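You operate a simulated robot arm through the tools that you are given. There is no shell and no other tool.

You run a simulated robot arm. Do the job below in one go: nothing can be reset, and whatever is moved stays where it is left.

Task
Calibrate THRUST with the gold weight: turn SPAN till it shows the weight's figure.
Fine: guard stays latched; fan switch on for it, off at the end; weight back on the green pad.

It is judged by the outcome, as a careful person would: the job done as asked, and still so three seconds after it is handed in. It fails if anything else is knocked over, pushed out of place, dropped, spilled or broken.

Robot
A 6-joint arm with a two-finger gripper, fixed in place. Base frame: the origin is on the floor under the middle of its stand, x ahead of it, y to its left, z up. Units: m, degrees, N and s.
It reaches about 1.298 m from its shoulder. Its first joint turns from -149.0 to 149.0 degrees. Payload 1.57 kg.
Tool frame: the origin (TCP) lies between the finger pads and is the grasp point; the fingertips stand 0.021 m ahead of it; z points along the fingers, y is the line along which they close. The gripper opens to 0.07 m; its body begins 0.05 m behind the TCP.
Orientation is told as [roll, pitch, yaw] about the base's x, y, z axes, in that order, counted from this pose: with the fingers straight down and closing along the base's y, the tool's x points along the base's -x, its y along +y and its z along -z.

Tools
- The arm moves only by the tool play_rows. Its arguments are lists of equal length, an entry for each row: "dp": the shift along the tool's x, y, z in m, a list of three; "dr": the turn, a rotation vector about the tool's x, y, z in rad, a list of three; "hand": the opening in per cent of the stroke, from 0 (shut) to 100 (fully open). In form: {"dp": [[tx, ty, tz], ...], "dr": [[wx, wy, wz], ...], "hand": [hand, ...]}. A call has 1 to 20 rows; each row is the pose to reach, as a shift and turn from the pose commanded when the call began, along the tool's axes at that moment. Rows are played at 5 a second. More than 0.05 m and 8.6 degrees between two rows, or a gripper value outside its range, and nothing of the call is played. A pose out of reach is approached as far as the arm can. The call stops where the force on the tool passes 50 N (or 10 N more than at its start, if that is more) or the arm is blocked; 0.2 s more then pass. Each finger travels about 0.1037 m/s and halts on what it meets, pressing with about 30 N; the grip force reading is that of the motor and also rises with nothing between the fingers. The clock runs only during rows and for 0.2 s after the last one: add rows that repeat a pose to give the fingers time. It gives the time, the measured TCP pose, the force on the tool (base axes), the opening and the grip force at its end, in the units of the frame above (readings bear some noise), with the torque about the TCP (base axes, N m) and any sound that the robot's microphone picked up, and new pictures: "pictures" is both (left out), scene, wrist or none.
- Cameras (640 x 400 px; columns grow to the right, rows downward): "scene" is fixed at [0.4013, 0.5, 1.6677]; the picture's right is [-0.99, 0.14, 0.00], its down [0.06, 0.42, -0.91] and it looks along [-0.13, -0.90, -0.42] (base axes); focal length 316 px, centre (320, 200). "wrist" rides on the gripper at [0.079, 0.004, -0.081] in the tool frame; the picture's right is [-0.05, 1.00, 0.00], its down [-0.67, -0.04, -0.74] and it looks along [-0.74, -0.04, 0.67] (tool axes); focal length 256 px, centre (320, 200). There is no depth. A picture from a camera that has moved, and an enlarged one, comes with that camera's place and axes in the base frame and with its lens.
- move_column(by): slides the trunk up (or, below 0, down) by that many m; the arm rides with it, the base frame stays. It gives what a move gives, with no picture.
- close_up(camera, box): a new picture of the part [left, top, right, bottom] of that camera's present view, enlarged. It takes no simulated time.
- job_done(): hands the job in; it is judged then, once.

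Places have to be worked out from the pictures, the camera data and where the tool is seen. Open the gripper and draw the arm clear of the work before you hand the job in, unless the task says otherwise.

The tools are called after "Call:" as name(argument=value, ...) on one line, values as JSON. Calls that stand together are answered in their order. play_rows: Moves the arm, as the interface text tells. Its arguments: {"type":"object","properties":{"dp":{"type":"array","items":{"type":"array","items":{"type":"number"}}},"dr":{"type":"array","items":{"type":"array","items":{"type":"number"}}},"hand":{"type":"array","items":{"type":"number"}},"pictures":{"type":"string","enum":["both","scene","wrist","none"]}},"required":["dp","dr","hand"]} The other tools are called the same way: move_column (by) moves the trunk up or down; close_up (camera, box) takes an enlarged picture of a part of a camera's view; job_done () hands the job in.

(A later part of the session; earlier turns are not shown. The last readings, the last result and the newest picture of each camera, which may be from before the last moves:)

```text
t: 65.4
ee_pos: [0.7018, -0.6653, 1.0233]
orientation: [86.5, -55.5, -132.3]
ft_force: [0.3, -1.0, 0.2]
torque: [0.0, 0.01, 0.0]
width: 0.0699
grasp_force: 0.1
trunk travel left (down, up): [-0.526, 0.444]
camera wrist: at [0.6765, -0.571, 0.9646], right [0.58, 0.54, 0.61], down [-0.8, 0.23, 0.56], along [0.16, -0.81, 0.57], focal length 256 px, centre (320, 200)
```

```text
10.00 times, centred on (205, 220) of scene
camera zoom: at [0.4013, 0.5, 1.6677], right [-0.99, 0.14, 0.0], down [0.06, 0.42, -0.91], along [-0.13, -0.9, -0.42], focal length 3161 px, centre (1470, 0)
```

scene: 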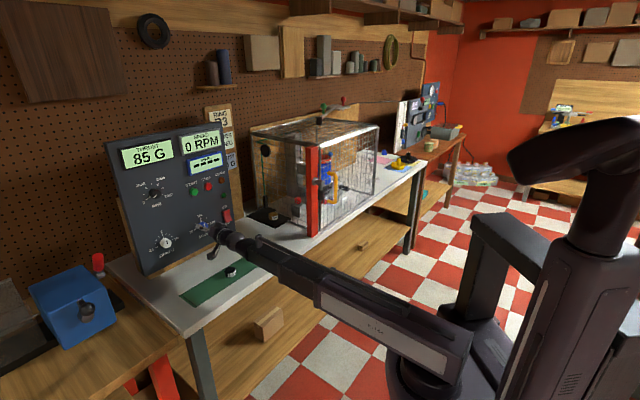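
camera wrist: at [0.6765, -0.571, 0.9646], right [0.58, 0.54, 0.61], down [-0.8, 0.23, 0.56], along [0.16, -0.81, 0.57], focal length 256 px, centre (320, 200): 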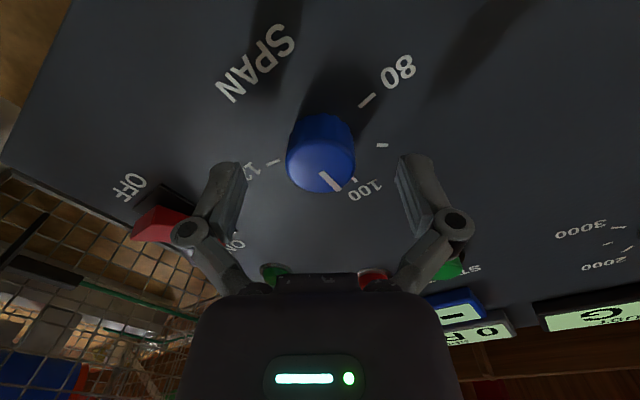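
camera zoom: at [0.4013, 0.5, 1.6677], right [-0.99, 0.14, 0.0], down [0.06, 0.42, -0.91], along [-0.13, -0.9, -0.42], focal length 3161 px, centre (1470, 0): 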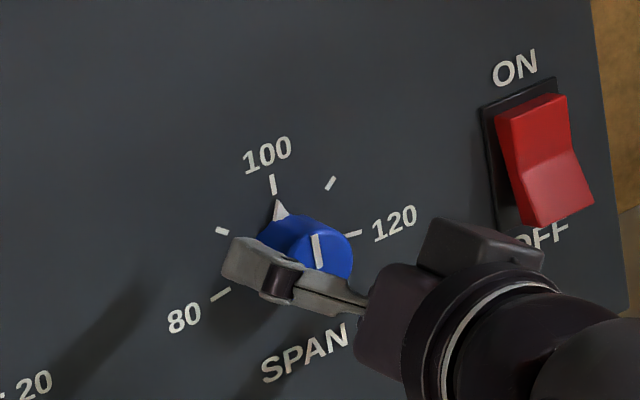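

The face centre lies right on the tool axis and the fingers are symmetric around the knob. I go 3 mm deeper and close on it.

Call:
play_rows(dp=[[-0.0001, 0.0001, 0.003], [-0.0001, 0.0001, 0.003], [-0.0001, 0.0001, 0.003], [-0.0001, 0.0001, 0.003], [-0.0001, 0.0001, 0.003], [-0.0001, 0.0001, 0.003]], dr=[[0, 0, 0], [0, 0, 0], [0, 0, 0], [0, 0, 0], [0, 0, 0], [0, 0, 0]], hand=[90, 75, 65, 58, 50, 45])

Call:
close_up(camera="wrist", box=[200, 60, 440, 260])

Call:
close_up(camera="scene", box=[100, 125, 260, 245])

```text
t: 66.8
ee_pos: [0.7036, -0.667, 1.0247]
orientation: [86.5, -55.4, -132.4]
ft_force: [-1.7, -0.2, -1.0]
torque: [0.05, 0.06, 0.0]
width: 0.0334
grasp_force: 32.2
trunk travel left (down, up): [-0.526, 0.444]
camera wrist: at [0.6788, -0.5729, 0.9645], right [0.58, 0.54, 0.61], down [-0.8, 0.23, 0.55], along [0.16, -0.81, 0.57], focal length 256 px, centre (320, 200)
```

scene: 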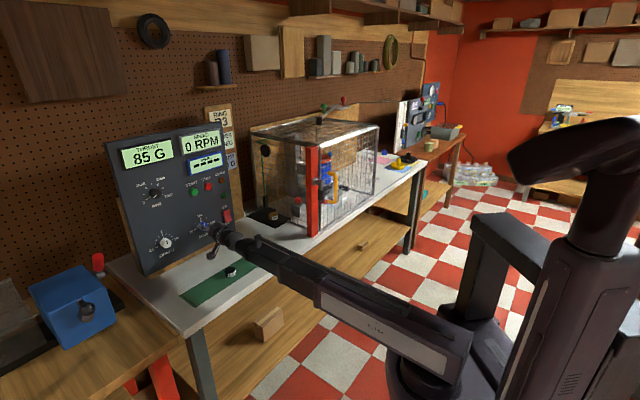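
wrist: 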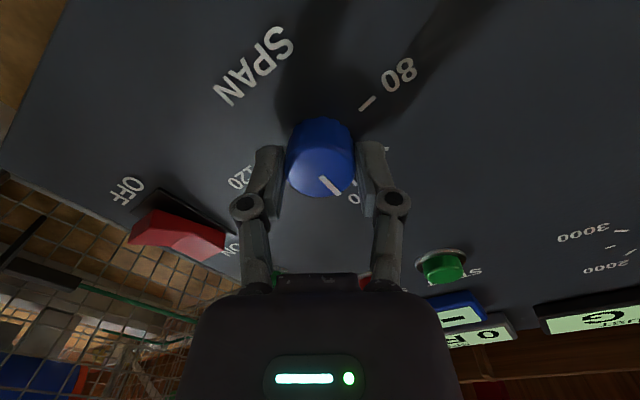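

```text
2.00 times, centred on (320, 160) of wrist
camera zoom: at [0.6788, -0.5729, 0.9645], right [0.58, 0.54, 0.61], down [-0.8, 0.23, 0.55], along [0.16, -0.81, 0.57], focal length 512 px, centre (320, 280)
```

zoom: 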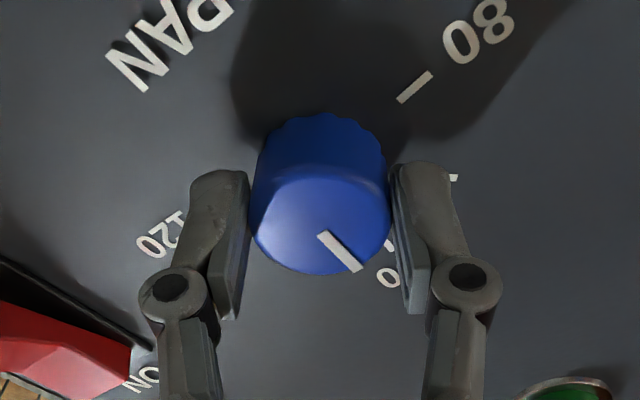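

```text
3.33 times, centred on (180, 185) of scene
camera zoom: at [0.4013, 0.5, 1.6677], right [-0.99, 0.14, 0.0], down [0.06, 0.42, -0.91], along [-0.13, -0.9, -0.42], focal length 1054 px, centre (787, 250)
```

zoom: 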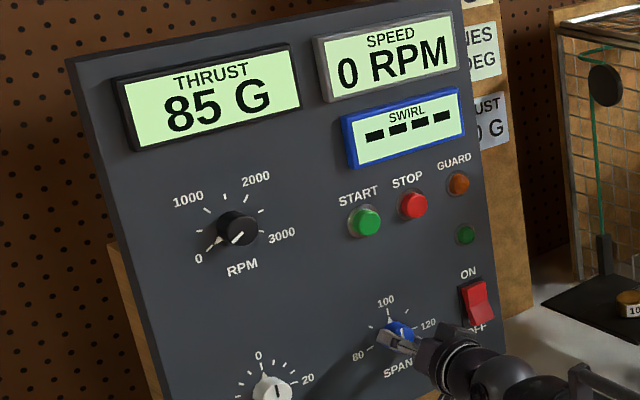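

The knob is held (0.033 m wide, side forces under 2 N). I turn it clockwise about 20° slowly and read the display.

Call:
play_rows(dp=[[0, 0, 0], [0, 0, 0], [0, 0, 0], [0, 0, 0], [0, 0, 0], [0, 0, 0], [0, 0, 0]], dr=[[0, 0, 0.06], [0, 0, 0.12], [0, 0, 0.18], [0, 0, 0.24], [0, 0, 0.3], [0, 0, 0.35], [0, 0, 0.35]], hand=[45, 45, 45, 45, 45, 45, 45], pictures="none")

Call:
close_up(camera="scene", box=[100, 125, 260, 245])

Call:
close_up(camera="wrist", box=[200, 60, 440, 260])

```text
t: 68.4
ee_pos: [0.7036, -0.6669, 1.0246]
orientation: [87.7, -35.5, -133.9]
ft_force: [3.4, 2.9, 1.5]
torque: [0.17, 0.19, 0.56]
width: 0.033
grasp_force: 32.2
trunk travel left (down, up): [-0.526, 0.444]
```

```text
3.33 times, centred on (180, 185) of scene
camera zoom: at [0.4013, 0.5, 1.6677], right [-0.99, 0.14, 0.0], down [0.06, 0.42, -0.91], along [-0.13, -0.9, -0.42], focal length 1054 px, centre (787, 250)
```

zoom: 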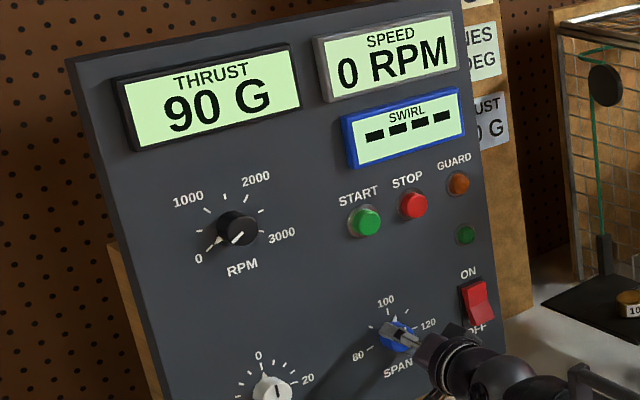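

```text
2.00 times, centred on (320, 160) of wrist
camera zoom: at [0.6929, -0.5601, 0.9853], right [0.4, 0.36, 0.84], down [-0.92, 0.12, 0.38], along [0.03, -0.93, 0.38], focal length 512 px, centre (320, 280)
```

zoom: 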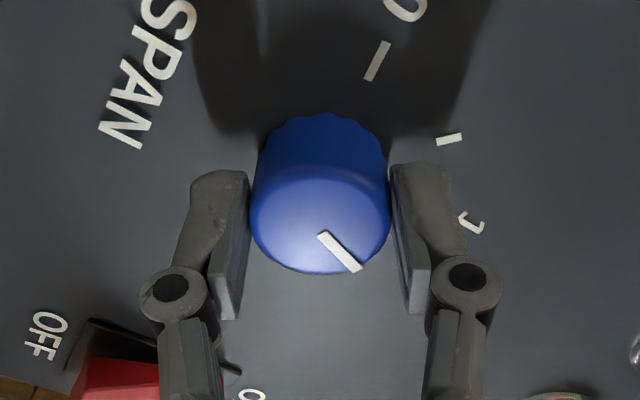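

The knob turns with the fingers: 20° took it from 85 to 90 G. I turn about 34° more and read again.

Call:
play_rows(dp=[[0, 0, 0], [0, 0, 0], [0, 0, 0], [0, 0, 0], [0, 0, 0], [0, 0, 0], [0, 0, 0], [0, 0, 0], [0, 0, 0], [0, 0, 0], [0, 0, 0]], dr=[[0, 0, 0.06], [0, 0, 0.12], [0, 0, 0.18], [0, 0, 0.24], [0, 0, 0.3], [0, 0, 0.36], [0, 0, 0.42], [0, 0, 0.48], [0, 0, 0.54], [0, 0, 0.58], [0, 0, 0.58]], hand=[45, 45, 45, 45, 45, 45, 45, 45, 45, 45, 45], pictures="none")

Call:
close_up(camera="scene", box=[100, 125, 260, 245])

Call:
close_up(camera="wrist", box=[200, 60, 440, 260])

```text
t: 70.8
ee_pos: [0.7036, -0.6677, 1.0255]
orientation: [88.3, -2.3, -135.2]
ft_force: [9.2, -1.8, 16.3]
torque: [-0.39, -0.35, 0.32]
width: 0.0329
grasp_force: 31.9
trunk travel left (down, up): [-0.526, 0.444]
```

```text
3.33 times, centred on (180, 185) of scene
camera zoom: at [0.4013, 0.5, 1.6677], right [-0.99, 0.14, 0.0], down [0.06, 0.42, -0.91], along [-0.13, -0.9, -0.42], focal length 1054 px, centre (787, 250)
```

zoom: 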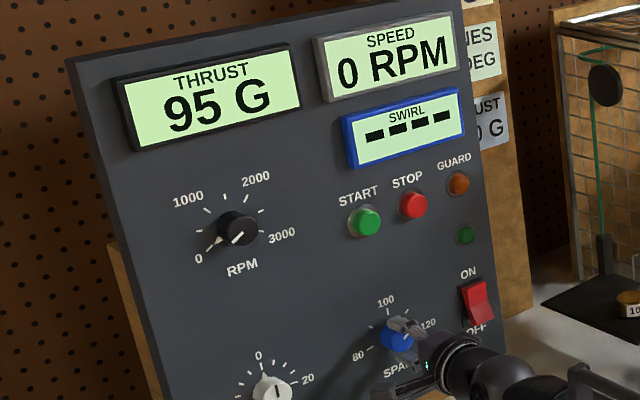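

```text
2.00 times, centred on (320, 160) of wrist
camera zoom: at [0.7028, -0.5521, 1.0297], right [0.01, -0.03, 1.0], down [-1.0, 0.06, 0.01], along [-0.06, -1.0, -0.03], focal length 512 px, centre (320, 280)
```

zoom: 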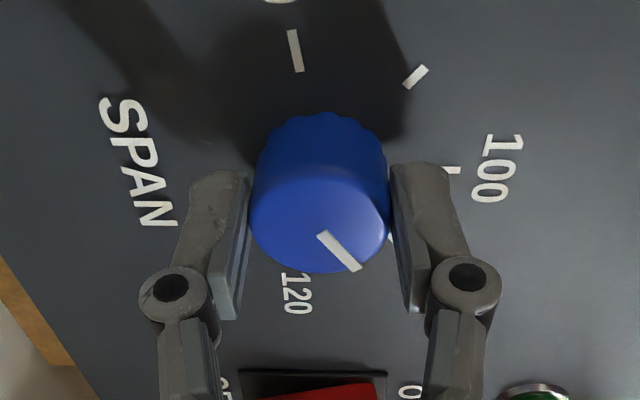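

THRUST reads 95 G after 53° (about 0.19 G per degree), so some 26° remain. There is 16 N of upward force from a slight height mismatch, so I ease the trunk up 1 mm before continuing.

Call:
move_column(by=0.001)

Call:
play_rows(dp=[[0, 0, 0], [0, 0, 0], [0, 0, 0], [0, 0, 0], [0, 0, 0], [0, 0, 0]], dr=[[0, 0, 0.06], [0, 0, 0.12], [0, 0, 0.18], [0, 0, 0.24], [0, 0, 0.3], [0, 0, 0.3]], hand=[45, 45, 45, 45, 45, 45], pictures="none")

Call:
close_up(camera="scene", box=[100, 125, 260, 245])

```text
t: 71.3
ee_pos: [0.7045, -0.6663, 1.0255]
orientation: [88.0, -2.3, -135.2]
ft_force: [5.5, 2.8, 6.6]
torque: [-0.37, -0.38, 0.01]
width: 0.0335
grasp_force: 32.2
trunk travel left (down, up): [-0.527, 0.443]
```

```text
t: 72.7
ee_pos: [0.7033, -0.6668, 1.0263]
orientation: [88.0, 14.9, -135.7]
ft_force: [-3.9, 11.7, -1.1]
torque: [-0.1, -0.14, -0.04]
width: 0.0334
grasp_force: 31.9
trunk travel left (down, up): [-0.527, 0.443]
```

```text
3.33 times, centred on (180, 185) of scene
camera zoom: at [0.4013, 0.5, 1.6677], right [-0.99, 0.14, 0.0], down [0.06, 0.42, -0.91], along [-0.13, -0.9, -0.42], focal length 1054 px, centre (787, 250)
```

zoom: 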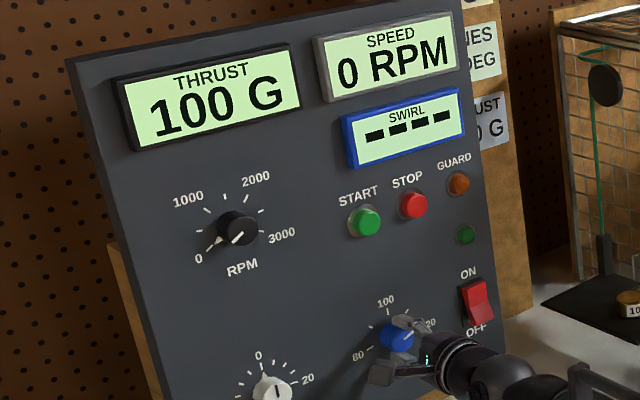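

THRUST now shows 100 G. The readings so far only step in fives, so the display may be coarse; I turn a few degrees further to see where it changes and centre it properly.

Call:
play_rows(dp=[[0, 0, 0], [0, 0, 0], [0, 0, 0]], dr=[[0, 0, 0.04], [0, 0, 0.08], [0, 0, 0.08]], hand=[45, 45, 45], pictures="none")

Call:
close_up(camera="scene", box=[100, 125, 260, 245])

Call:
play_rows(dp=[[0, 0, 0], [0, 0, 0], [0, 0, 0]], dr=[[0, 0, 0.04], [0, 0, 0.08], [0, 0, 0.08]], hand=[45, 45, 45], pictures="none")

Call:
close_up(camera="scene", box=[100, 125, 260, 245])

```text
t: 73.5
ee_pos: [0.7035, -0.6664, 1.0264]
orientation: [88.1, 19.4, -135.9]
ft_force: [-2.0, 9.0, 0.0]
torque: [-0.06, -0.03, 0.04]
width: 0.0332
grasp_force: 32.6
trunk travel left (down, up): [-0.527, 0.443]
```

```text
3.33 times, centred on (180, 185) of scene
camera zoom: at [0.4013, 0.5, 1.6677], right [-0.99, 0.14, 0.0], down [0.06, 0.42, -0.91], along [-0.13, -0.9, -0.42], focal length 1054 px, centre (787, 250)
```

zoom: 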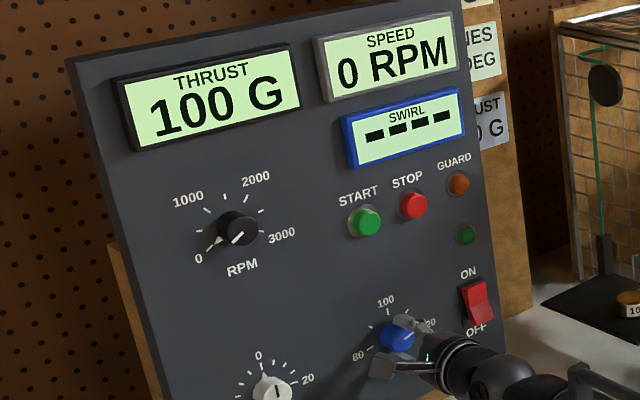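

```text
t: 74.3
ee_pos: [0.7045, -0.6663, 1.0257]
orientation: [88.1, 24.0, -135.9]
ft_force: [-1.8, 8.3, 0.8]
torque: [-0.2, -0.24, 0.19]
width: 0.0336
grasp_force: 32.4
trunk travel left (down, up): [-0.527, 0.443]
```

```text
3.33 times, centred on (180, 185) of scene
camera zoom: at [0.4013, 0.5, 1.6677], right [-0.99, 0.14, 0.0], down [0.06, 0.42, -0.91], along [-0.13, -0.9, -0.42], focal length 1054 px, centre (787, 250)
```

zoom: 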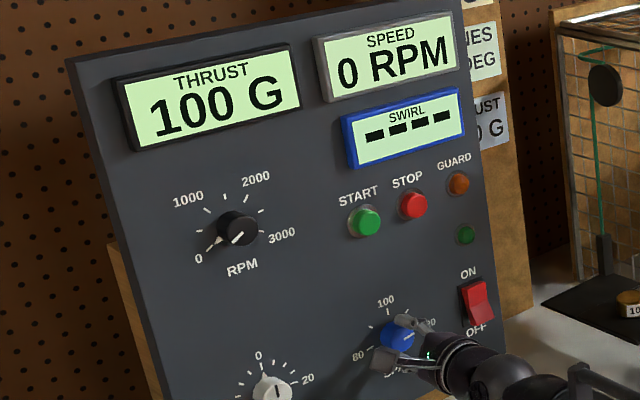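

The display clearly rounds to 5 G, so I look for the angle where it drops back to 95 and will set the knob mid-band. I turn back about 11° and read.

Call:
play_rows(dp=[[0, 0, 0], [0, 0, 0], [0, 0, 0], [0, 0, 0], [0, 0, 0]], dr=[[0, 0, -0.06], [0, 0, -0.12], [0, 0, -0.18], [0, 0, -0.2], [0, 0, -0.2]], hand=[45, 45, 45, 45, 45], pictures="none")

Call:
close_up(camera="scene", box=[100, 125, 260, 245])

Call:
play_rows(dp=[[0, 0, 0], [0, 0, 0]], dr=[[0, 0, -0.035], [0, 0, -0.035]], hand=[45, 45], pictures="none")

Call:
close_up(camera="scene", box=[100, 125, 260, 245])

Call:
play_rows(dp=[[0, 0, 0], [0, 0, 0]], dr=[[0, 0, -0.035], [0, 0, -0.035]], hand=[45, 45], pictures="none")

Call:
close_up(camera="scene", box=[100, 125, 260, 245])

```text
t: 75.5
ee_pos: [0.7041, -0.667, 1.0251]
orientation: [88.0, 12.5, -135.6]
ft_force: [-2.1, 8.6, 0.0]
torque: [-0.2, -0.16, 0.06]
width: 0.0333
grasp_force: 32.0
trunk travel left (down, up): [-0.527, 0.443]
```

```text
3.33 times, centred on (180, 185) of scene
camera zoom: at [0.4013, 0.5, 1.6677], right [-0.99, 0.14, 0.0], down [0.06, 0.42, -0.91], along [-0.13, -0.9, -0.42], focal length 1054 px, centre (787, 250)
```

zoom: 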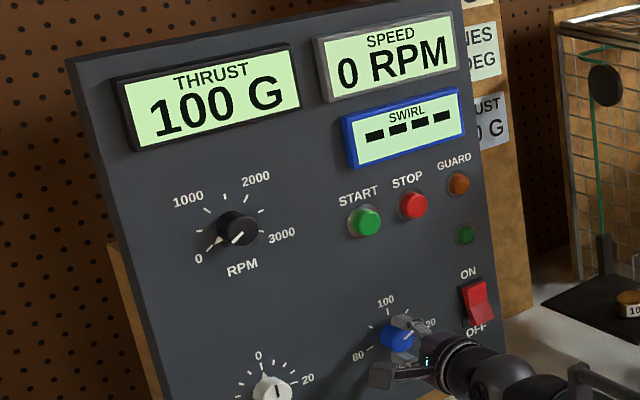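

```text
t: 76.1
ee_pos: [0.7041, -0.6668, 1.0256]
orientation: [87.9, 10.6, -135.5]
ft_force: [-0.2, 9.9, 0.1]
torque: [-0.2, -0.2, 0.22]
width: 0.0337
grasp_force: 31.8
trunk travel left (down, up): [-0.527, 0.443]
```

```text
3.33 times, centred on (180, 185) of scene
camera zoom: at [0.4013, 0.5, 1.6677], right [-0.99, 0.14, 0.0], down [0.06, 0.42, -0.91], along [-0.13, -0.9, -0.42], focal length 1054 px, centre (787, 250)
```

zoom: 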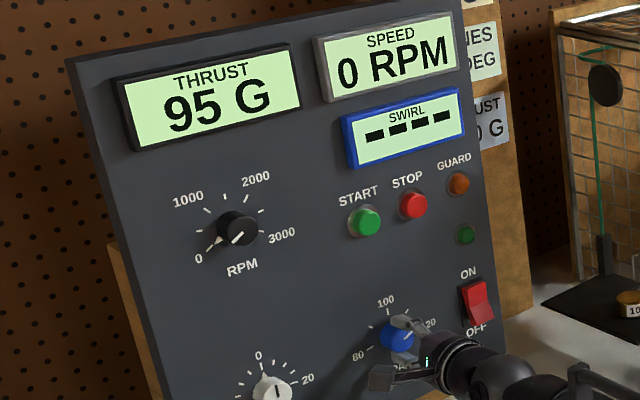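

```text
t: 76.7
ee_pos: [0.7023, -0.6662, 1.0252]
orientation: [88.1, 8.5, -135.5]
ft_force: [0.3, 8.7, -0.7]
torque: [-0.14, -0.14, -0.11]
width: 0.0335
grasp_force: 31.9
trunk travel left (down, up): [-0.527, 0.443]
```

```text
3.33 times, centred on (180, 185) of scene
camera zoom: at [0.4013, 0.5, 1.6677], right [-0.99, 0.14, 0.0], down [0.06, 0.42, -0.91], along [-0.13, -0.9, -0.42], focal length 1054 px, centre (787, 250)
```

zoom: 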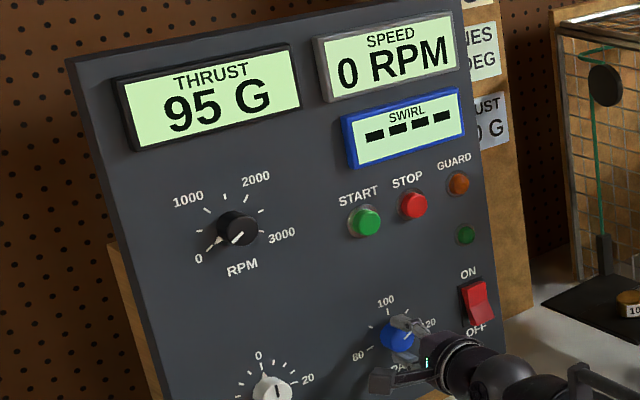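

The 95/100 changeover lies at about 67° of turn, so true 100 is about 79–80° from the start. I turn forward 16° to sit in the middle of the 100 band and confirm.

Call:
play_rows(dp=[[0, 0, 0], [0, 0, 0], [0, 0, 0], [0, 0, 0], [0, 0, 0], [0, 0, 0], [0, 0, 0]], dr=[[0, 0, 0.06], [0, 0, 0.12], [0, 0, 0.18], [0, 0, 0.24], [0, 0, 0.275], [0, 0, 0.275], [0, 0, 0.275]], hand=[45, 45, 45, 45, 45, 45, 45], pictures="none")

Call:
close_up(camera="scene", box=[100, 125, 260, 245])

Call:
close_up(camera="wrist", box=[200, 60, 440, 260])

```text
t: 78.3
ee_pos: [0.7043, -0.6671, 1.0251]
orientation: [88.0, 24.4, -136.1]
ft_force: [1.9, 4.3, 4.4]
torque: [0.03, 0.0, -0.22]
width: 0.0336
grasp_force: 32.1
trunk travel left (down, up): [-0.527, 0.443]
```

```text
3.33 times, centred on (180, 185) of scene
camera zoom: at [0.4013, 0.5, 1.6677], right [-0.99, 0.14, 0.0], down [0.06, 0.42, -0.91], along [-0.13, -0.9, -0.42], focal length 1054 px, centre (787, 250)
```

zoom: 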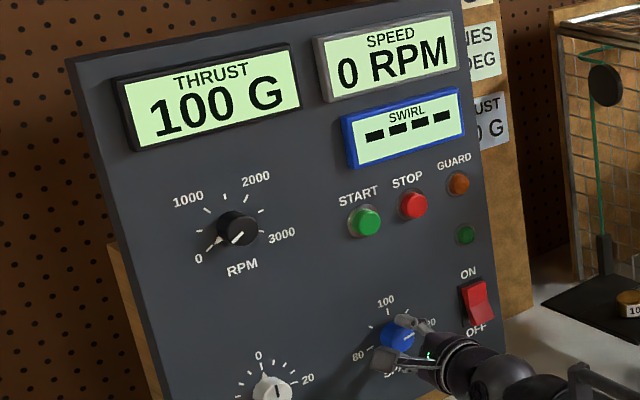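

```text
2.00 times, centred on (320, 160) of wrist
camera zoom: at [0.6972, -0.5596, 1.0658], right [-0.31, -0.34, 0.89], down [-0.95, 0.12, -0.28], along [-0.01, -0.93, -0.36], focal length 512 px, centre (320, 280)
```

zoom: 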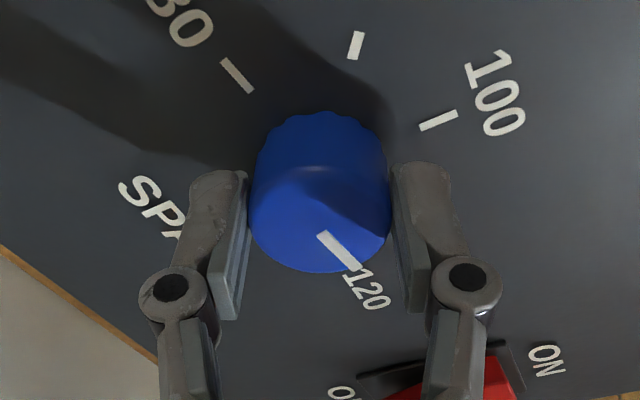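

THRUST shows 100 G with the knob mid-band and only small forces. I open the fingers and, once they are clear, back straight out.

Call:
play_rows(dp=[[0, 0, 0], [0, 0, 0], [0, 0, 0], [0, 0, 0], [0, 0, 0], [-0.0003, -0.0006, -0.02], [-0.0006, -0.0012, -0.04], [-0.0011, -0.0024, -0.08], [-0.0017, -0.0036, -0.12], [-0.0022, -0.0048, -0.16], [-0.0028, -0.006, -0.2], [-0.0032, -0.0069, -0.23], [-0.0032, -0.0069, -0.23]], dr=[[0, 0, 0], [0, 0, 0], [0, 0, 0], [0, 0, 0], [0, 0, 0], [0, 0, 0], [0, 0, 0], [0, 0, 0], [0, 0, 0], [0, 0, 0], [0, 0, 0], [0, 0, 0], [0, 0, 0]], hand=[52, 65, 80, 100, 100, 100, 100, 100, 100, 100, 100, 100, 100])

Call:
close_up(camera="scene", box=[100, 110, 320, 240])

Call:
close_up(camera="scene", box=[180, 200, 230, 240])

```text
t: 81.1
ee_pos: [0.5425, -0.5027, 1.0262]
orientation: [87.9, 24.3, -136.1]
ft_force: [0.9, 0.5, 0.0]
torque: [-0.03, 0.0, -0.02]
width: 0.07
grasp_force: 0.0
trunk travel left (down, up): [-0.527, 0.443]
camera wrist: at [0.5358, -0.3967, 1.0653], right [-0.31, -0.35, 0.89], down [-0.95, 0.12, -0.28], along [-0.01, -0.93, -0.36], focal length 256 px, centre (320, 200)
```

scene: 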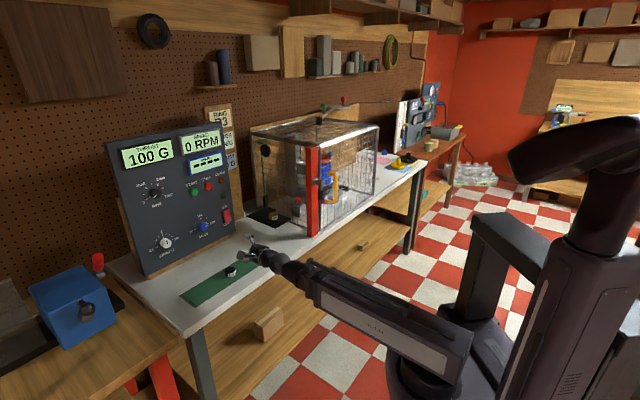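
wrist: 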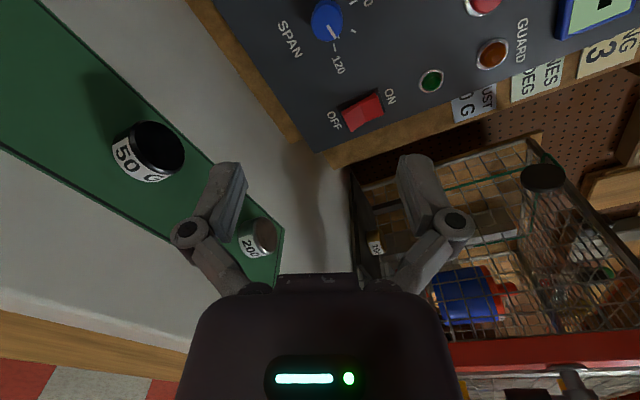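

```text
2.91 times, centred on (210, 175) of scene
camera zoom: at [0.4013, 0.5, 1.6677], right [-0.99, 0.14, 0.0], down [0.06, 0.42, -0.91], along [-0.13, -0.9, -0.42], focal length 920 px, centre (640, 273)
```

zoom: 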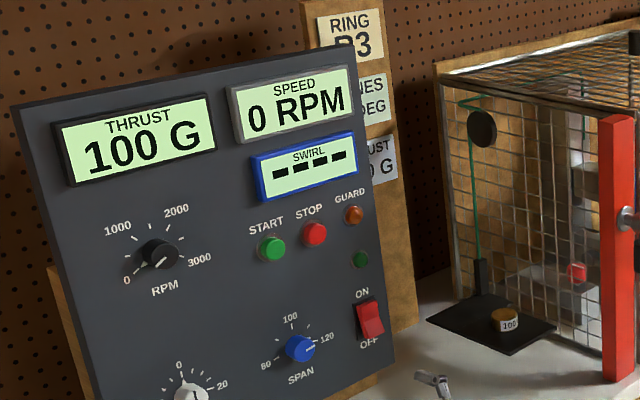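

```text
10.00 times, centred on (205, 220) of scene
camera zoom: at [0.4013, 0.5, 1.6677], right [-0.99, 0.14, 0.0], down [0.06, 0.42, -0.91], along [-0.13, -0.9, -0.42], focal length 3161 px, centre (1470, 0)
```

zoom: 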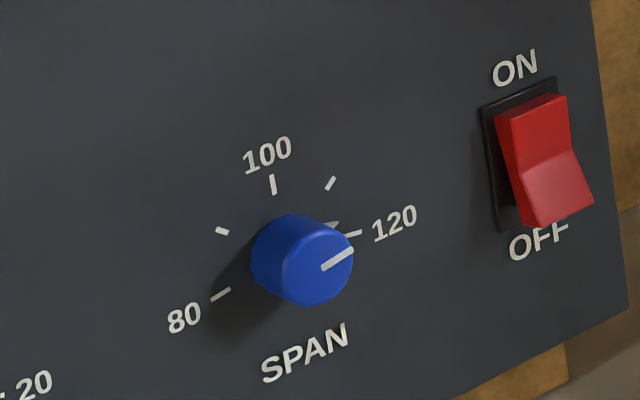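

Calibration holds: THRUST reads 100 G, the weight sits on the pan and the guard lamp is dark. Now I go back for the weight, so I raise the trunk and roll the tool back to its neutral roll.

Call:
move_column(by=0.36)

Call:
play_rows(dp=[[0, 0, 0], [0, 0, 0], [0, 0, 0], [0, 0, 0], [0, 0, 0], [0, 0, 0], [0, 0, 0], [0, 0, 0], [0, 0, 0], [0, 0, 0], [0, 0, 0], [0, 0, 0], [0, 0, 0], [0, 0, 0], [0, 0, 0], [0, 0, 0]], dr=[[0, 0, -0.142], [0, 0, -0.284], [0, 0, -0.426], [0, 0, -0.568], [0, 0, -0.71], [0, 0, -0.852], [0, 0, -0.994], [0, 0, -1.136], [0, 0, -1.278], [0, 0, -1.42], [0, 0, -1.562], [0, 0, -1.704], [0, 0, -1.846], [0, 0, -1.99], [0, 0, -1.99], [0, 0, -1.99]], hand=[100, 100, 100, 100, 100, 100, 100, 100, 100, 100, 100, 100, 100, 100, 100, 100], pictures="scene")

```text
t: 84.6
ee_pos: [0.5423, -0.505, 1.3848]
orientation: [87.9, 24.2, -136.1]
ft_force: [-0.5, -0.4, -0.4]
torque: [0.05, 0.02, -0.03]
width: 0.0701
grasp_force: 0.0
trunk travel left (down, up): [-0.887, 0.083]
```

```text
t: 88.0
ee_pos: [0.5424, -0.5032, 1.3852]
orientation: [7.2, -88.1, -52.6]
ft_force: [-0.3, -0.2, 1.0]
torque: [-0.03, -0.01, -0.01]
width: 0.07
grasp_force: 0.1
trunk travel left (down, up): [-0.887, 0.083]
```

scene: 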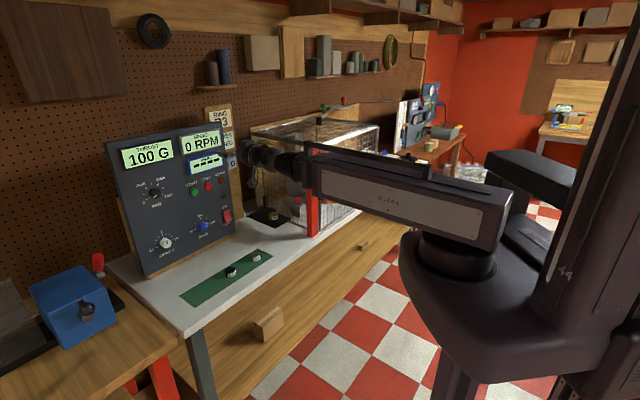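

Everything stays in place. I tilt the tool down again while moving to the right, stopping in front of the plate but clear of the red post.

Call:
play_rows(dp=[[0.0255, -0.0207, 0.0134], [0.0505, -0.0414, 0.0233], [0.0746, -0.0621, 0.0295], [0.0969, -0.0828, 0.0325], [0.1175, -0.1035, 0.0324], [0.1357, -0.1242, 0.0295], [0.1512, -0.1449, 0.0242], [0.1638, -0.1656, 0.0168], [0.173, -0.1863, 0.0078], [0.1789, -0.207, -0.0023], [0.1811, -0.228, -0.013], [0.1811, -0.228, -0.013], [0.1811, -0.228, -0.013], [0.1811, -0.228, -0.013]], dr=[[0, 0.1396, 0], [0, 0.2793, 0], [0, 0.4189, 0], [0, 0.5585, 0], [0, 0.6981, 0], [0, 0.8378, 0], [0, 0.9774, 0], [0, 1.117, 0], [0, 1.2566, 0], [0, 1.3963, 0], [0, 1.5359, 0], [0, 1.5359, 0], [0, 1.5359, 0], [0, 1.5359, 0]], hand=[100, 100, 100, 100, 100, 100, 100, 100, 100, 90, 80, 78, 78, 78])

```text
t: 91.0
ee_pos: [0.3671, -0.6502, 1.204]
orientation: [0.3, -0.2, -45.2]
ft_force: [-0.6, 0.7, 0.4]
torque: [-0.02, 0.0, 0.0]
width: 0.0545
grasp_force: 0.0
trunk travel left (down, up): [-0.887, 0.083]
camera wrist: at [0.314, -0.5909, 1.2873], right [0.75, 0.67, 0.01], down [0.44, -0.5, 0.75], along [0.5, -0.55, -0.67], focal length 256 px, centre (320, 200)
```

scene: 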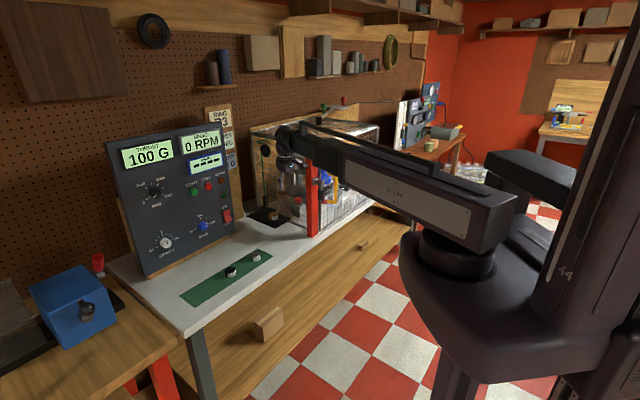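
wrist: 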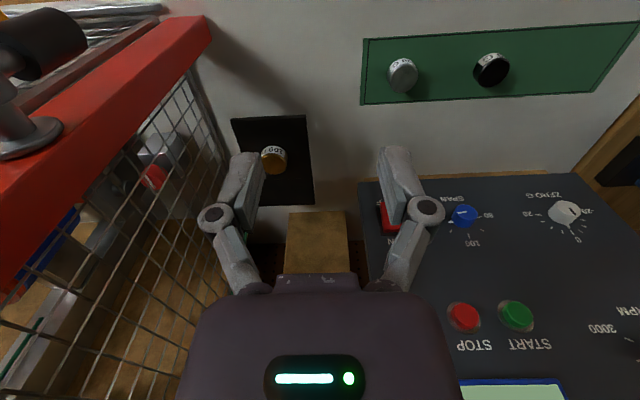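

I move over the weight on the plate, at the same XY where I released it (0.4297, -0.8287).

Call:
play_rows(dp=[[-0.0342, -0.0163, 0], [-0.0683, -0.0326, 0], [-0.1025, -0.0488, 0], [-0.1366, -0.0651, 0], [-0.1708, -0.0814, 0], [-0.1708, -0.0814, 0], [-0.1708, -0.0814, 0]], dr=[[0, 0, 0], [0, 0, 0], [0, 0, 0], [0, 0, 0], [0, 0, 0], [0, 0, 0], [0, 0, 0]], hand=[85, 85, 85, 85, 85, 85, 85])

Call:
close_up(camera="wrist", box=[200, 0, 440, 200])

```text
t: 92.6
ee_pos: [0.4304, -0.8296, 1.2053]
orientation: [0.2, -0.1, -45.2]
ft_force: [0.1, -0.2, -0.1]
torque: [0.05, -0.03, -0.02]
width: 0.0595
grasp_force: 0.2
out of reach, approached as far as the arm can: row 2, 3, 4, 5, 6, 7
trunk travel left (down, up): [-0.887, 0.083]
camera wrist: at [0.3769, -0.7695, 1.2869], right [0.75, 0.67, 0.01], down [0.44, -0.5, 0.75], along [0.5, -0.55, -0.67], focal length 256 px, centre (320, 200)
```

scene: 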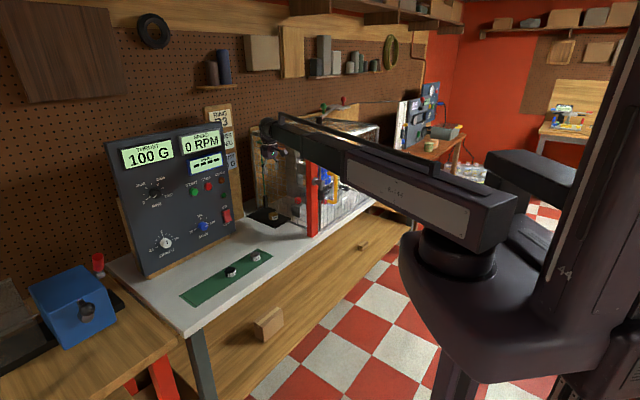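
wrist: 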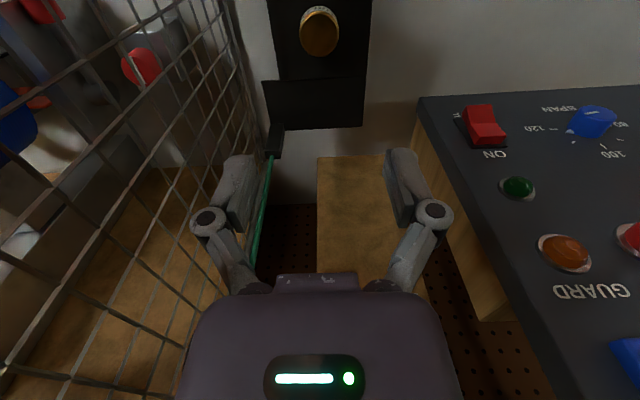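

```text
2.00 times, centred on (320, 100) of wrist
camera zoom: at [0.3769, -0.7695, 1.2869], right [0.75, 0.67, 0.01], down [0.44, -0.5, 0.75], along [0.5, -0.55, -0.67], focal length 512 px, centre (320, 400)
```

zoom: 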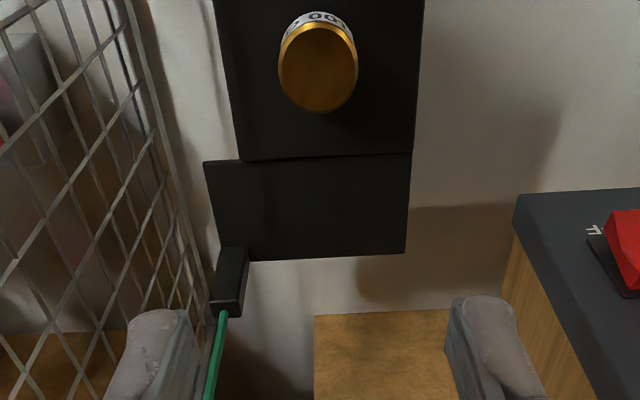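

The weight is right below the TCP, within about 1–2 mm. I lower in two stages, checking alignment in between.

Call:
move_column(by=-0.17)

Call:
close_up(camera="wrist", box=[160, 40, 480, 240])

Call:
close_up(camera="scene", box=[240, 170, 310, 230])

```text
t: 94.5
ee_pos: [0.4305, -0.8285, 1.037]
orientation: [0.3, -0.1, -45.2]
ft_force: [-0.4, -0.8, -0.1]
torque: [-0.01, 0.01, 0.0]
width: 0.0597
grasp_force: 0.2
trunk travel left (down, up): [-0.717, 0.253]
```

```text
2.00 times, centred on (320, 140) of wrist
camera zoom: at [0.3768, -0.769, 1.1173], right [0.75, 0.67, 0.01], down [0.44, -0.5, 0.75], along [0.5, -0.55, -0.67], focal length 512 px, centre (320, 320)
```

zoom: 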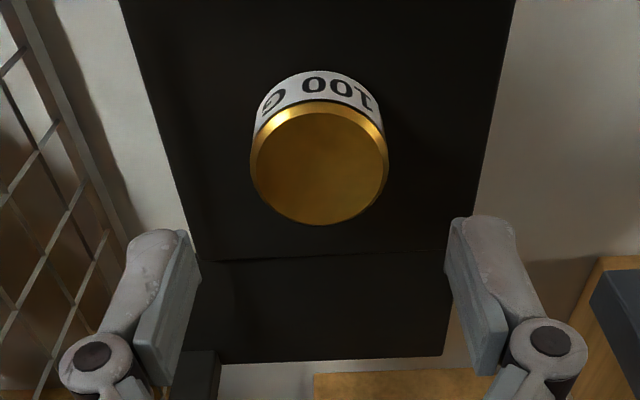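

```text
6.67 times, centred on (275, 200) of scene
camera zoom: at [0.4013, 0.5, 1.6677], right [-0.99, 0.14, 0.0], down [0.06, 0.42, -0.91], along [-0.13, -0.9, -0.42], focal length 2107 px, centre (620, 200)
```

zoom: 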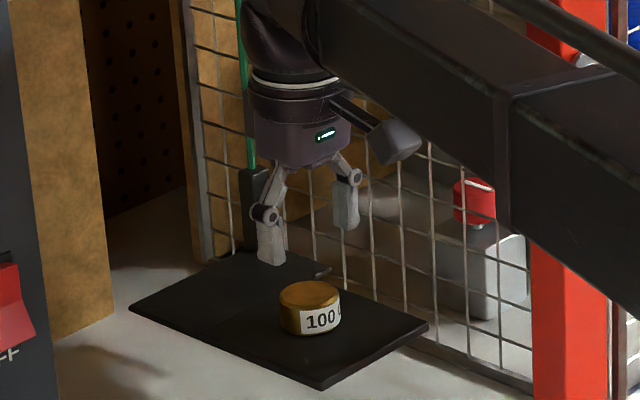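

The weight is centred between the fingers. I lower the remaining 42 mm to the earlier release height and grip.

Call:
move_column(by=-0.042)

Call:
close_up(camera="wrist", box=[160, 40, 480, 240])

Call:
play_rows(dp=[[0, 0, 0], [0, 0, 0], [0, 0, 0], [0, 0, 0], [0, 0, 0]], dr=[[0, 0, 0], [0, 0, 0], [0, 0, 0], [0, 0, 0], [0, 0, 0]], hand=[72, 64, 57, 50, 50])

```text
t: 95.4
ee_pos: [0.431, -0.8283, 0.993]
orientation: [0.3, -0.1, -45.2]
ft_force: [-0.2, 0.2, 0.6]
torque: [0.0, 0.02, -0.02]
width: 0.0594
grasp_force: 0.1
trunk travel left (down, up): [-0.675, 0.295]
```

```text
2.00 times, centred on (320, 140) of wrist
camera zoom: at [0.3768, -0.769, 1.0753], right [0.75, 0.67, 0.01], down [0.44, -0.5, 0.75], along [0.5, -0.55, -0.67], focal length 512 px, centre (320, 320)
```

zoom: 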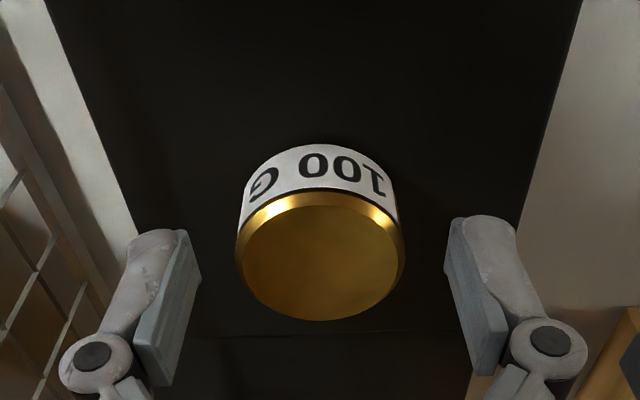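

```text
t: 96.6
ee_pos: [0.4311, -0.8282, 0.9932]
orientation: [0.3, -0.1, -45.2]
ft_force: [0.1, 0.7, 0.5]
torque: [-0.01, -0.01, 0.03]
width: 0.041
grasp_force: 30.3
trunk travel left (down, up): [-0.675, 0.295]
camera wrist: at [0.3768, -0.769, 1.0752], right [0.75, 0.67, 0.01], down [0.44, -0.5, 0.75], along [0.5, -0.55, -0.67], focal length 256 px, centre (320, 200)
```

scene: 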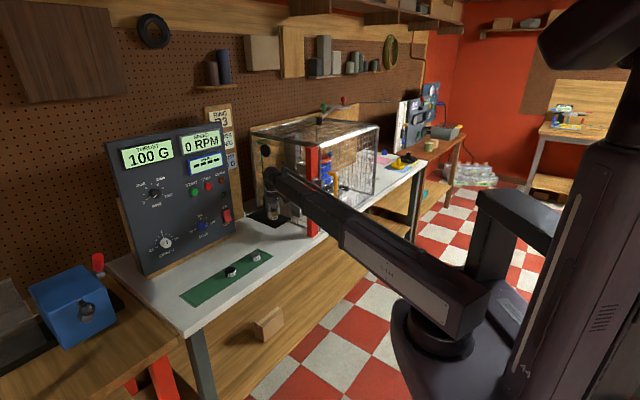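
wrist: 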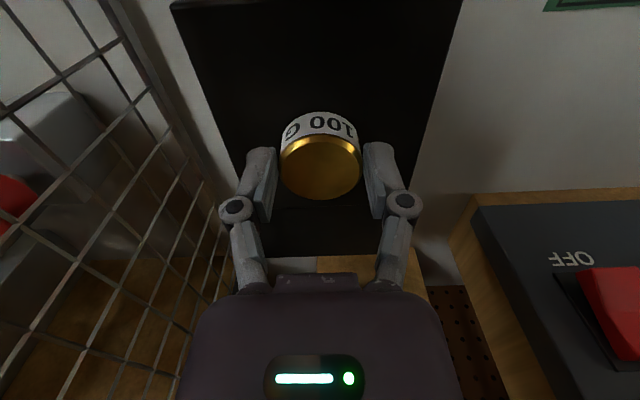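

The weight is gripped at 0.041 m. I lift it off the plate and carry it back along the reverse path to above its original spot on the green pad.

Call:
move_column(by=0.03)

Call:
move_column(by=0.1)

Call:
play_rows(dp=[[0.0245, 0.0301, 0], [0.049, 0.0602, 0], [0.059, 0.1, 0], [0.069, 0.14, 0], [0.079, 0.18, 0], [0.0888, 0.22, 0], [0.0888, 0.265, 0], [0.0888, 0.31, 0], [0.0888, 0.355, 0], [0.0888, 0.4, 0], [0.0888, 0.44, 0], [0.0888, 0.4605, 0], [0.0888, 0.4605, 0], [0.0888, 0.4605, 0]], dr=[[0, 0, 0], [0, 0, 0], [0, 0, 0], [0, 0, 0], [0, 0, 0], [0, 0, 0], [0, 0, 0], [0, 0, 0], [0, 0, 0], [0, 0, 0], [0, 0, 0], [0, 0, 0], [0, 0, 0], [0, 0, 0]], hand=[50, 50, 50, 50, 50, 50, 50, 50, 50, 50, 50, 50, 50, 50])

Call:
close_up(camera="scene", box=[100, 110, 320, 240])

```text
t: 97.3
ee_pos: [0.4302, -0.8288, 1.0238]
orientation: [0.2, -0.2, -45.3]
ft_force: [-0.4, 0.3, -1.1]
torque: [-0.05, 0.01, 0.02]
width: 0.0408
grasp_force: 30.4
trunk travel left (down, up): [-0.705, 0.265]
```

```text
t: 98.7
ee_pos: [0.4302, -0.8288, 1.1241]
orientation: [0.3, -0.1, -45.2]
ft_force: [-0.5, -0.5, -0.4]
torque: [0.04, -0.01, -0.01]
width: 0.041
grasp_force: 29.9
trunk travel left (down, up): [-0.805, 0.165]
```

```text
t: 101.7
ee_pos: [0.6969, -0.4445, 1.1236]
orientation: [0.3, 0.0, -45.2]
ft_force: [0.5, 0.1, -1.6]
torque: [0.01, -0.01, -0.01]
width: 0.041
grasp_force: 29.8
trunk travel left (down, up): [-0.805, 0.165]
camera wrist: at [0.6428, -0.3837, 1.2051], right [0.75, 0.67, 0.01], down [0.44, -0.5, 0.75], along [0.5, -0.55, -0.67], focal length 256 px, centre (320, 200)
```

scene: 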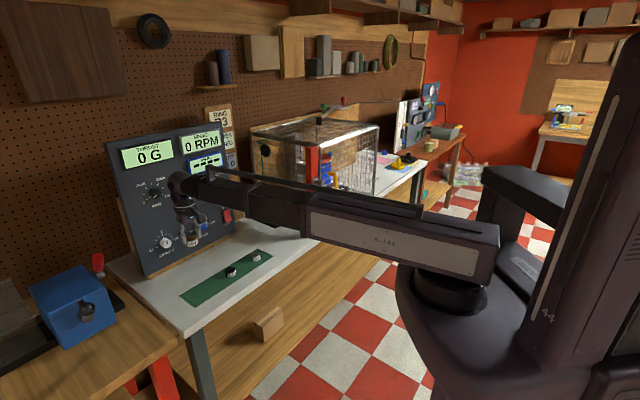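
wrist: 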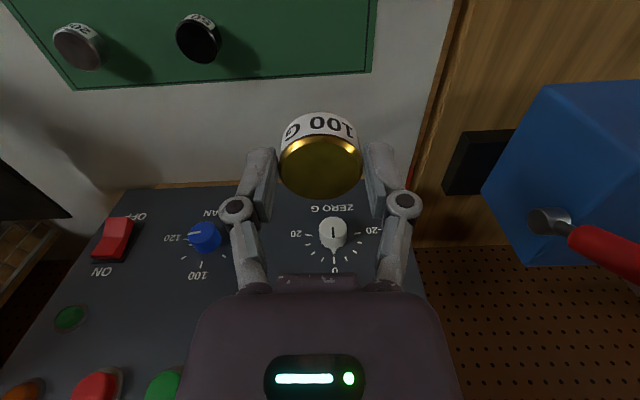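

```text
2.91 times, centred on (210, 175) of scene
camera zoom: at [0.4013, 0.5, 1.6677], right [-0.99, 0.14, 0.0], down [0.06, 0.42, -0.91], along [-0.13, -0.9, -0.42], focal length 920 px, centre (640, 273)
```

zoom: 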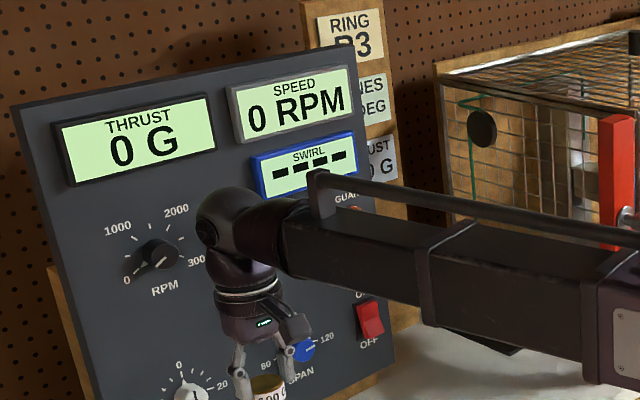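

THRUST dropped to 0 G with the pan empty. I correct the last 4 mm in position and lower the weight towards the pad.

Call:
play_rows(dp=[[0.0038, 0.0016, 0], [0.0038, 0.0016, 0], [0.0038, 0.0016, 0]], dr=[[0, 0, 0], [0, 0, 0], [0, 0, 0]], hand=[50, 50, 50], pictures="none")

Call:
move_column(by=-0.195)

Call:
close_up(camera="scene", box=[160, 230, 260, 310])

Call:
close_up(camera="wrist", box=[160, 40, 480, 240])

```text
t: 102.5
ee_pos: [0.6949, -0.4389, 1.1233]
orientation: [0.3, -0.1, -45.2]
ft_force: [-0.2, 0.2, -0.4]
torque: [-0.01, 0.02, -0.02]
width: 0.0409
grasp_force: 30.2
trunk travel left (down, up): [-0.805, 0.165]
```

```text
t: 104.6
ee_pos: [0.6951, -0.4389, 0.9279]
orientation: [0.3, -0.2, -45.2]
ft_force: [0.0, -0.3, -0.9]
torque: [0.0, -0.01, -0.02]
width: 0.0409
grasp_force: 29.8
trunk travel left (down, up): [-0.61, 0.36]
```

```text
5.00 times, centred on (210, 270) of scene
camera zoom: at [0.4013, 0.5, 1.6677], right [-0.99, 0.14, 0.0], down [0.06, 0.42, -0.91], along [-0.13, -0.9, -0.42], focal length 1580 px, centre (870, -150)
```

zoom: 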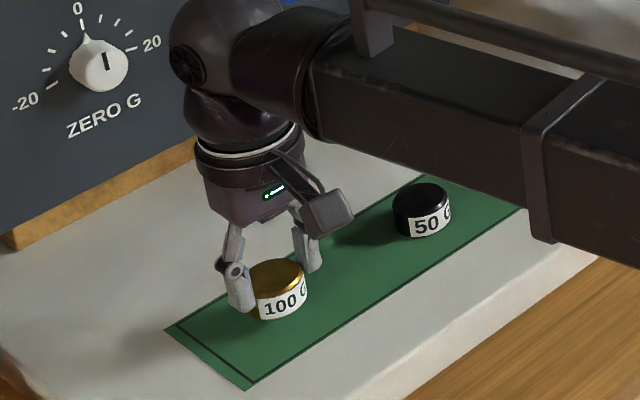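

```text
2.00 times, centred on (320, 140) of wrist
camera zoom: at [0.641, -0.3792, 1.0102], right [0.75, 0.67, 0.01], down [0.44, -0.5, 0.75], along [0.5, -0.55, -0.67], focal length 512 px, centre (320, 320)
```

zoom: 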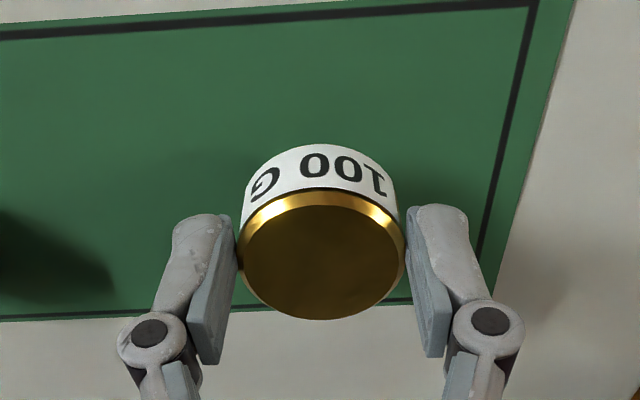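

The weight hangs just above its spot on the pad. I lower the last 15 mm in small steps, watching the force for touchdown.

Call:
move_column(by=-0.0125)

Call:
move_column(by=-0.003)

Call:
close_up(camera="scene", box=[180, 260, 230, 305])

```text
t: 105.2
ee_pos: [0.6953, -0.4381, 0.9155]
orientation: [0.3, 0.0, -45.2]
ft_force: [0.9, -0.6, -1.0]
torque: [0.01, -0.01, 0.0]
width: 0.0408
grasp_force: 30.4
trunk travel left (down, up): [-0.597, 0.373]
```

```text
t: 105.7
ee_pos: [0.6936, -0.4381, 0.9132]
orientation: [0.3, -0.2, -45.1]
ft_force: [5.7, -2.5, 19.7]
torque: [-0.17, -0.25, 0.01]
width: 0.0413
grasp_force: 29.7
trunk travel left (down, up): [-0.594, 0.376]
```

```text
8.89 times, centred on (205, 282) of scene
camera zoom: at [0.4013, 0.5, 1.6677], right [-0.99, 0.14, 0.0], down [0.06, 0.42, -0.91], along [-0.13, -0.9, -0.42], focal length 2810 px, centre (1342, -533)
```

zoom: 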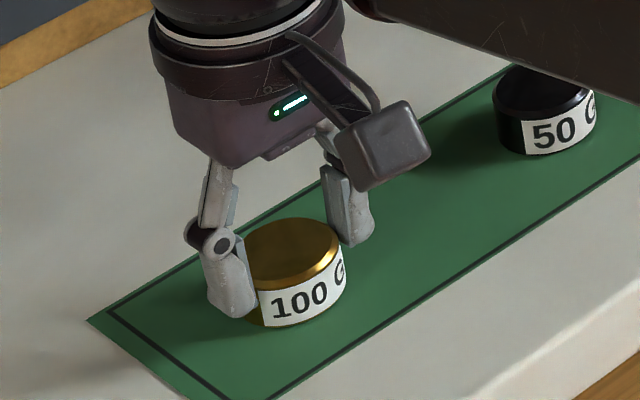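

Touchdown: the pad now pushes back with about 20 N. I ease up 1 mm to take the pressure off and then open the fingers.

Call:
move_column(by=0.001)

Call:
play_rows(dp=[[0, 0, 0], [0, 0, 0], [0, 0, 0], [0, 0, 0], [0, 0, 0], [0, 0, 0]], dr=[[0, 0, 0], [0, 0, 0], [0, 0, 0], [0, 0, 0], [0, 0, 0], [0, 0, 0]], hand=[58, 62, 66, 74, 82, 82])

Call:
close_up(camera="scene", box=[180, 260, 230, 305])

```text
t: 106.2
ee_pos: [0.6939, -0.4388, 0.9157]
orientation: [0.3, -0.1, -45.2]
ft_force: [4.4, -1.7, 10.3]
torque: [-0.11, -0.19, 0.0]
width: 0.0409
grasp_force: 30.4
trunk travel left (down, up): [-0.595, 0.375]
```

```text
t: 107.6
ee_pos: [0.6951, -0.4392, 0.9146]
orientation: [0.3, -0.1, -45.2]
ft_force: [0.3, 0.2, -0.3]
torque: [0.01, 0.01, -0.01]
width: 0.0574
grasp_force: 0.0
trunk travel left (down, up): [-0.595, 0.375]
camera wrist: at [0.641, -0.3792, 0.9957], right [0.75, 0.67, 0.01], down [0.44, -0.5, 0.75], along [0.5, -0.55, -0.67], focal length 256 px, centre (320, 200)
```

scene: 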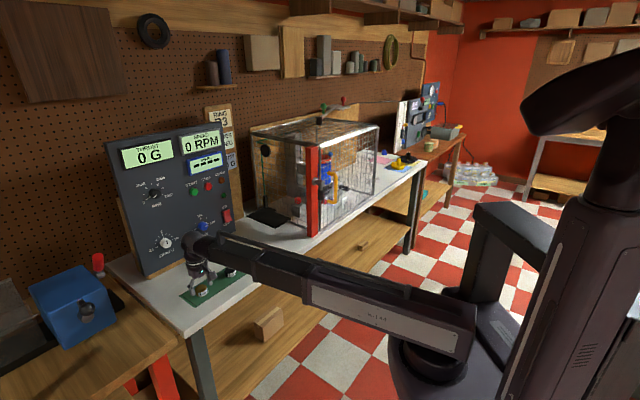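
wrist: 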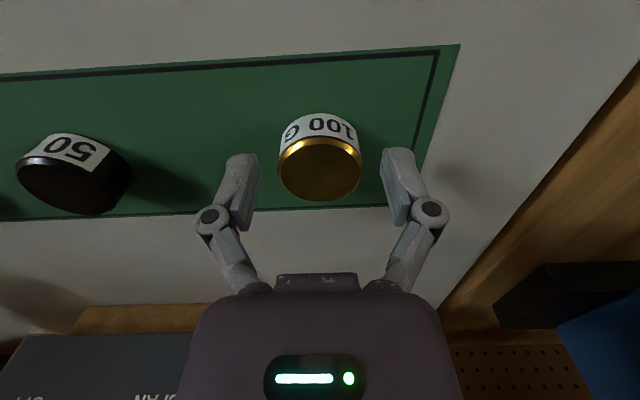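

```text
8.89 times, centred on (205, 282) of scene
camera zoom: at [0.4013, 0.5, 1.6677], right [-0.99, 0.14, 0.0], down [0.06, 0.42, -0.91], along [-0.13, -0.9, -0.42], focal length 2810 px, centre (1342, -533)
```

zoom: 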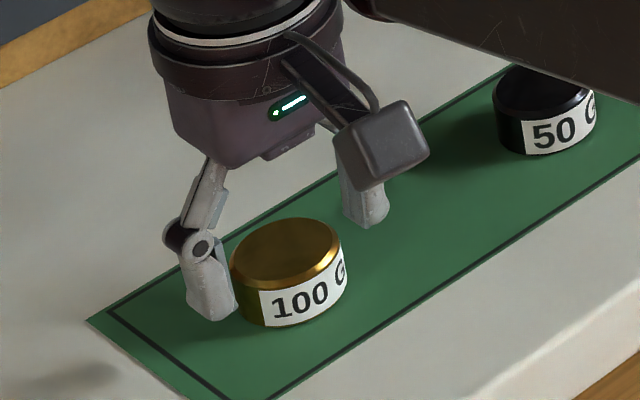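

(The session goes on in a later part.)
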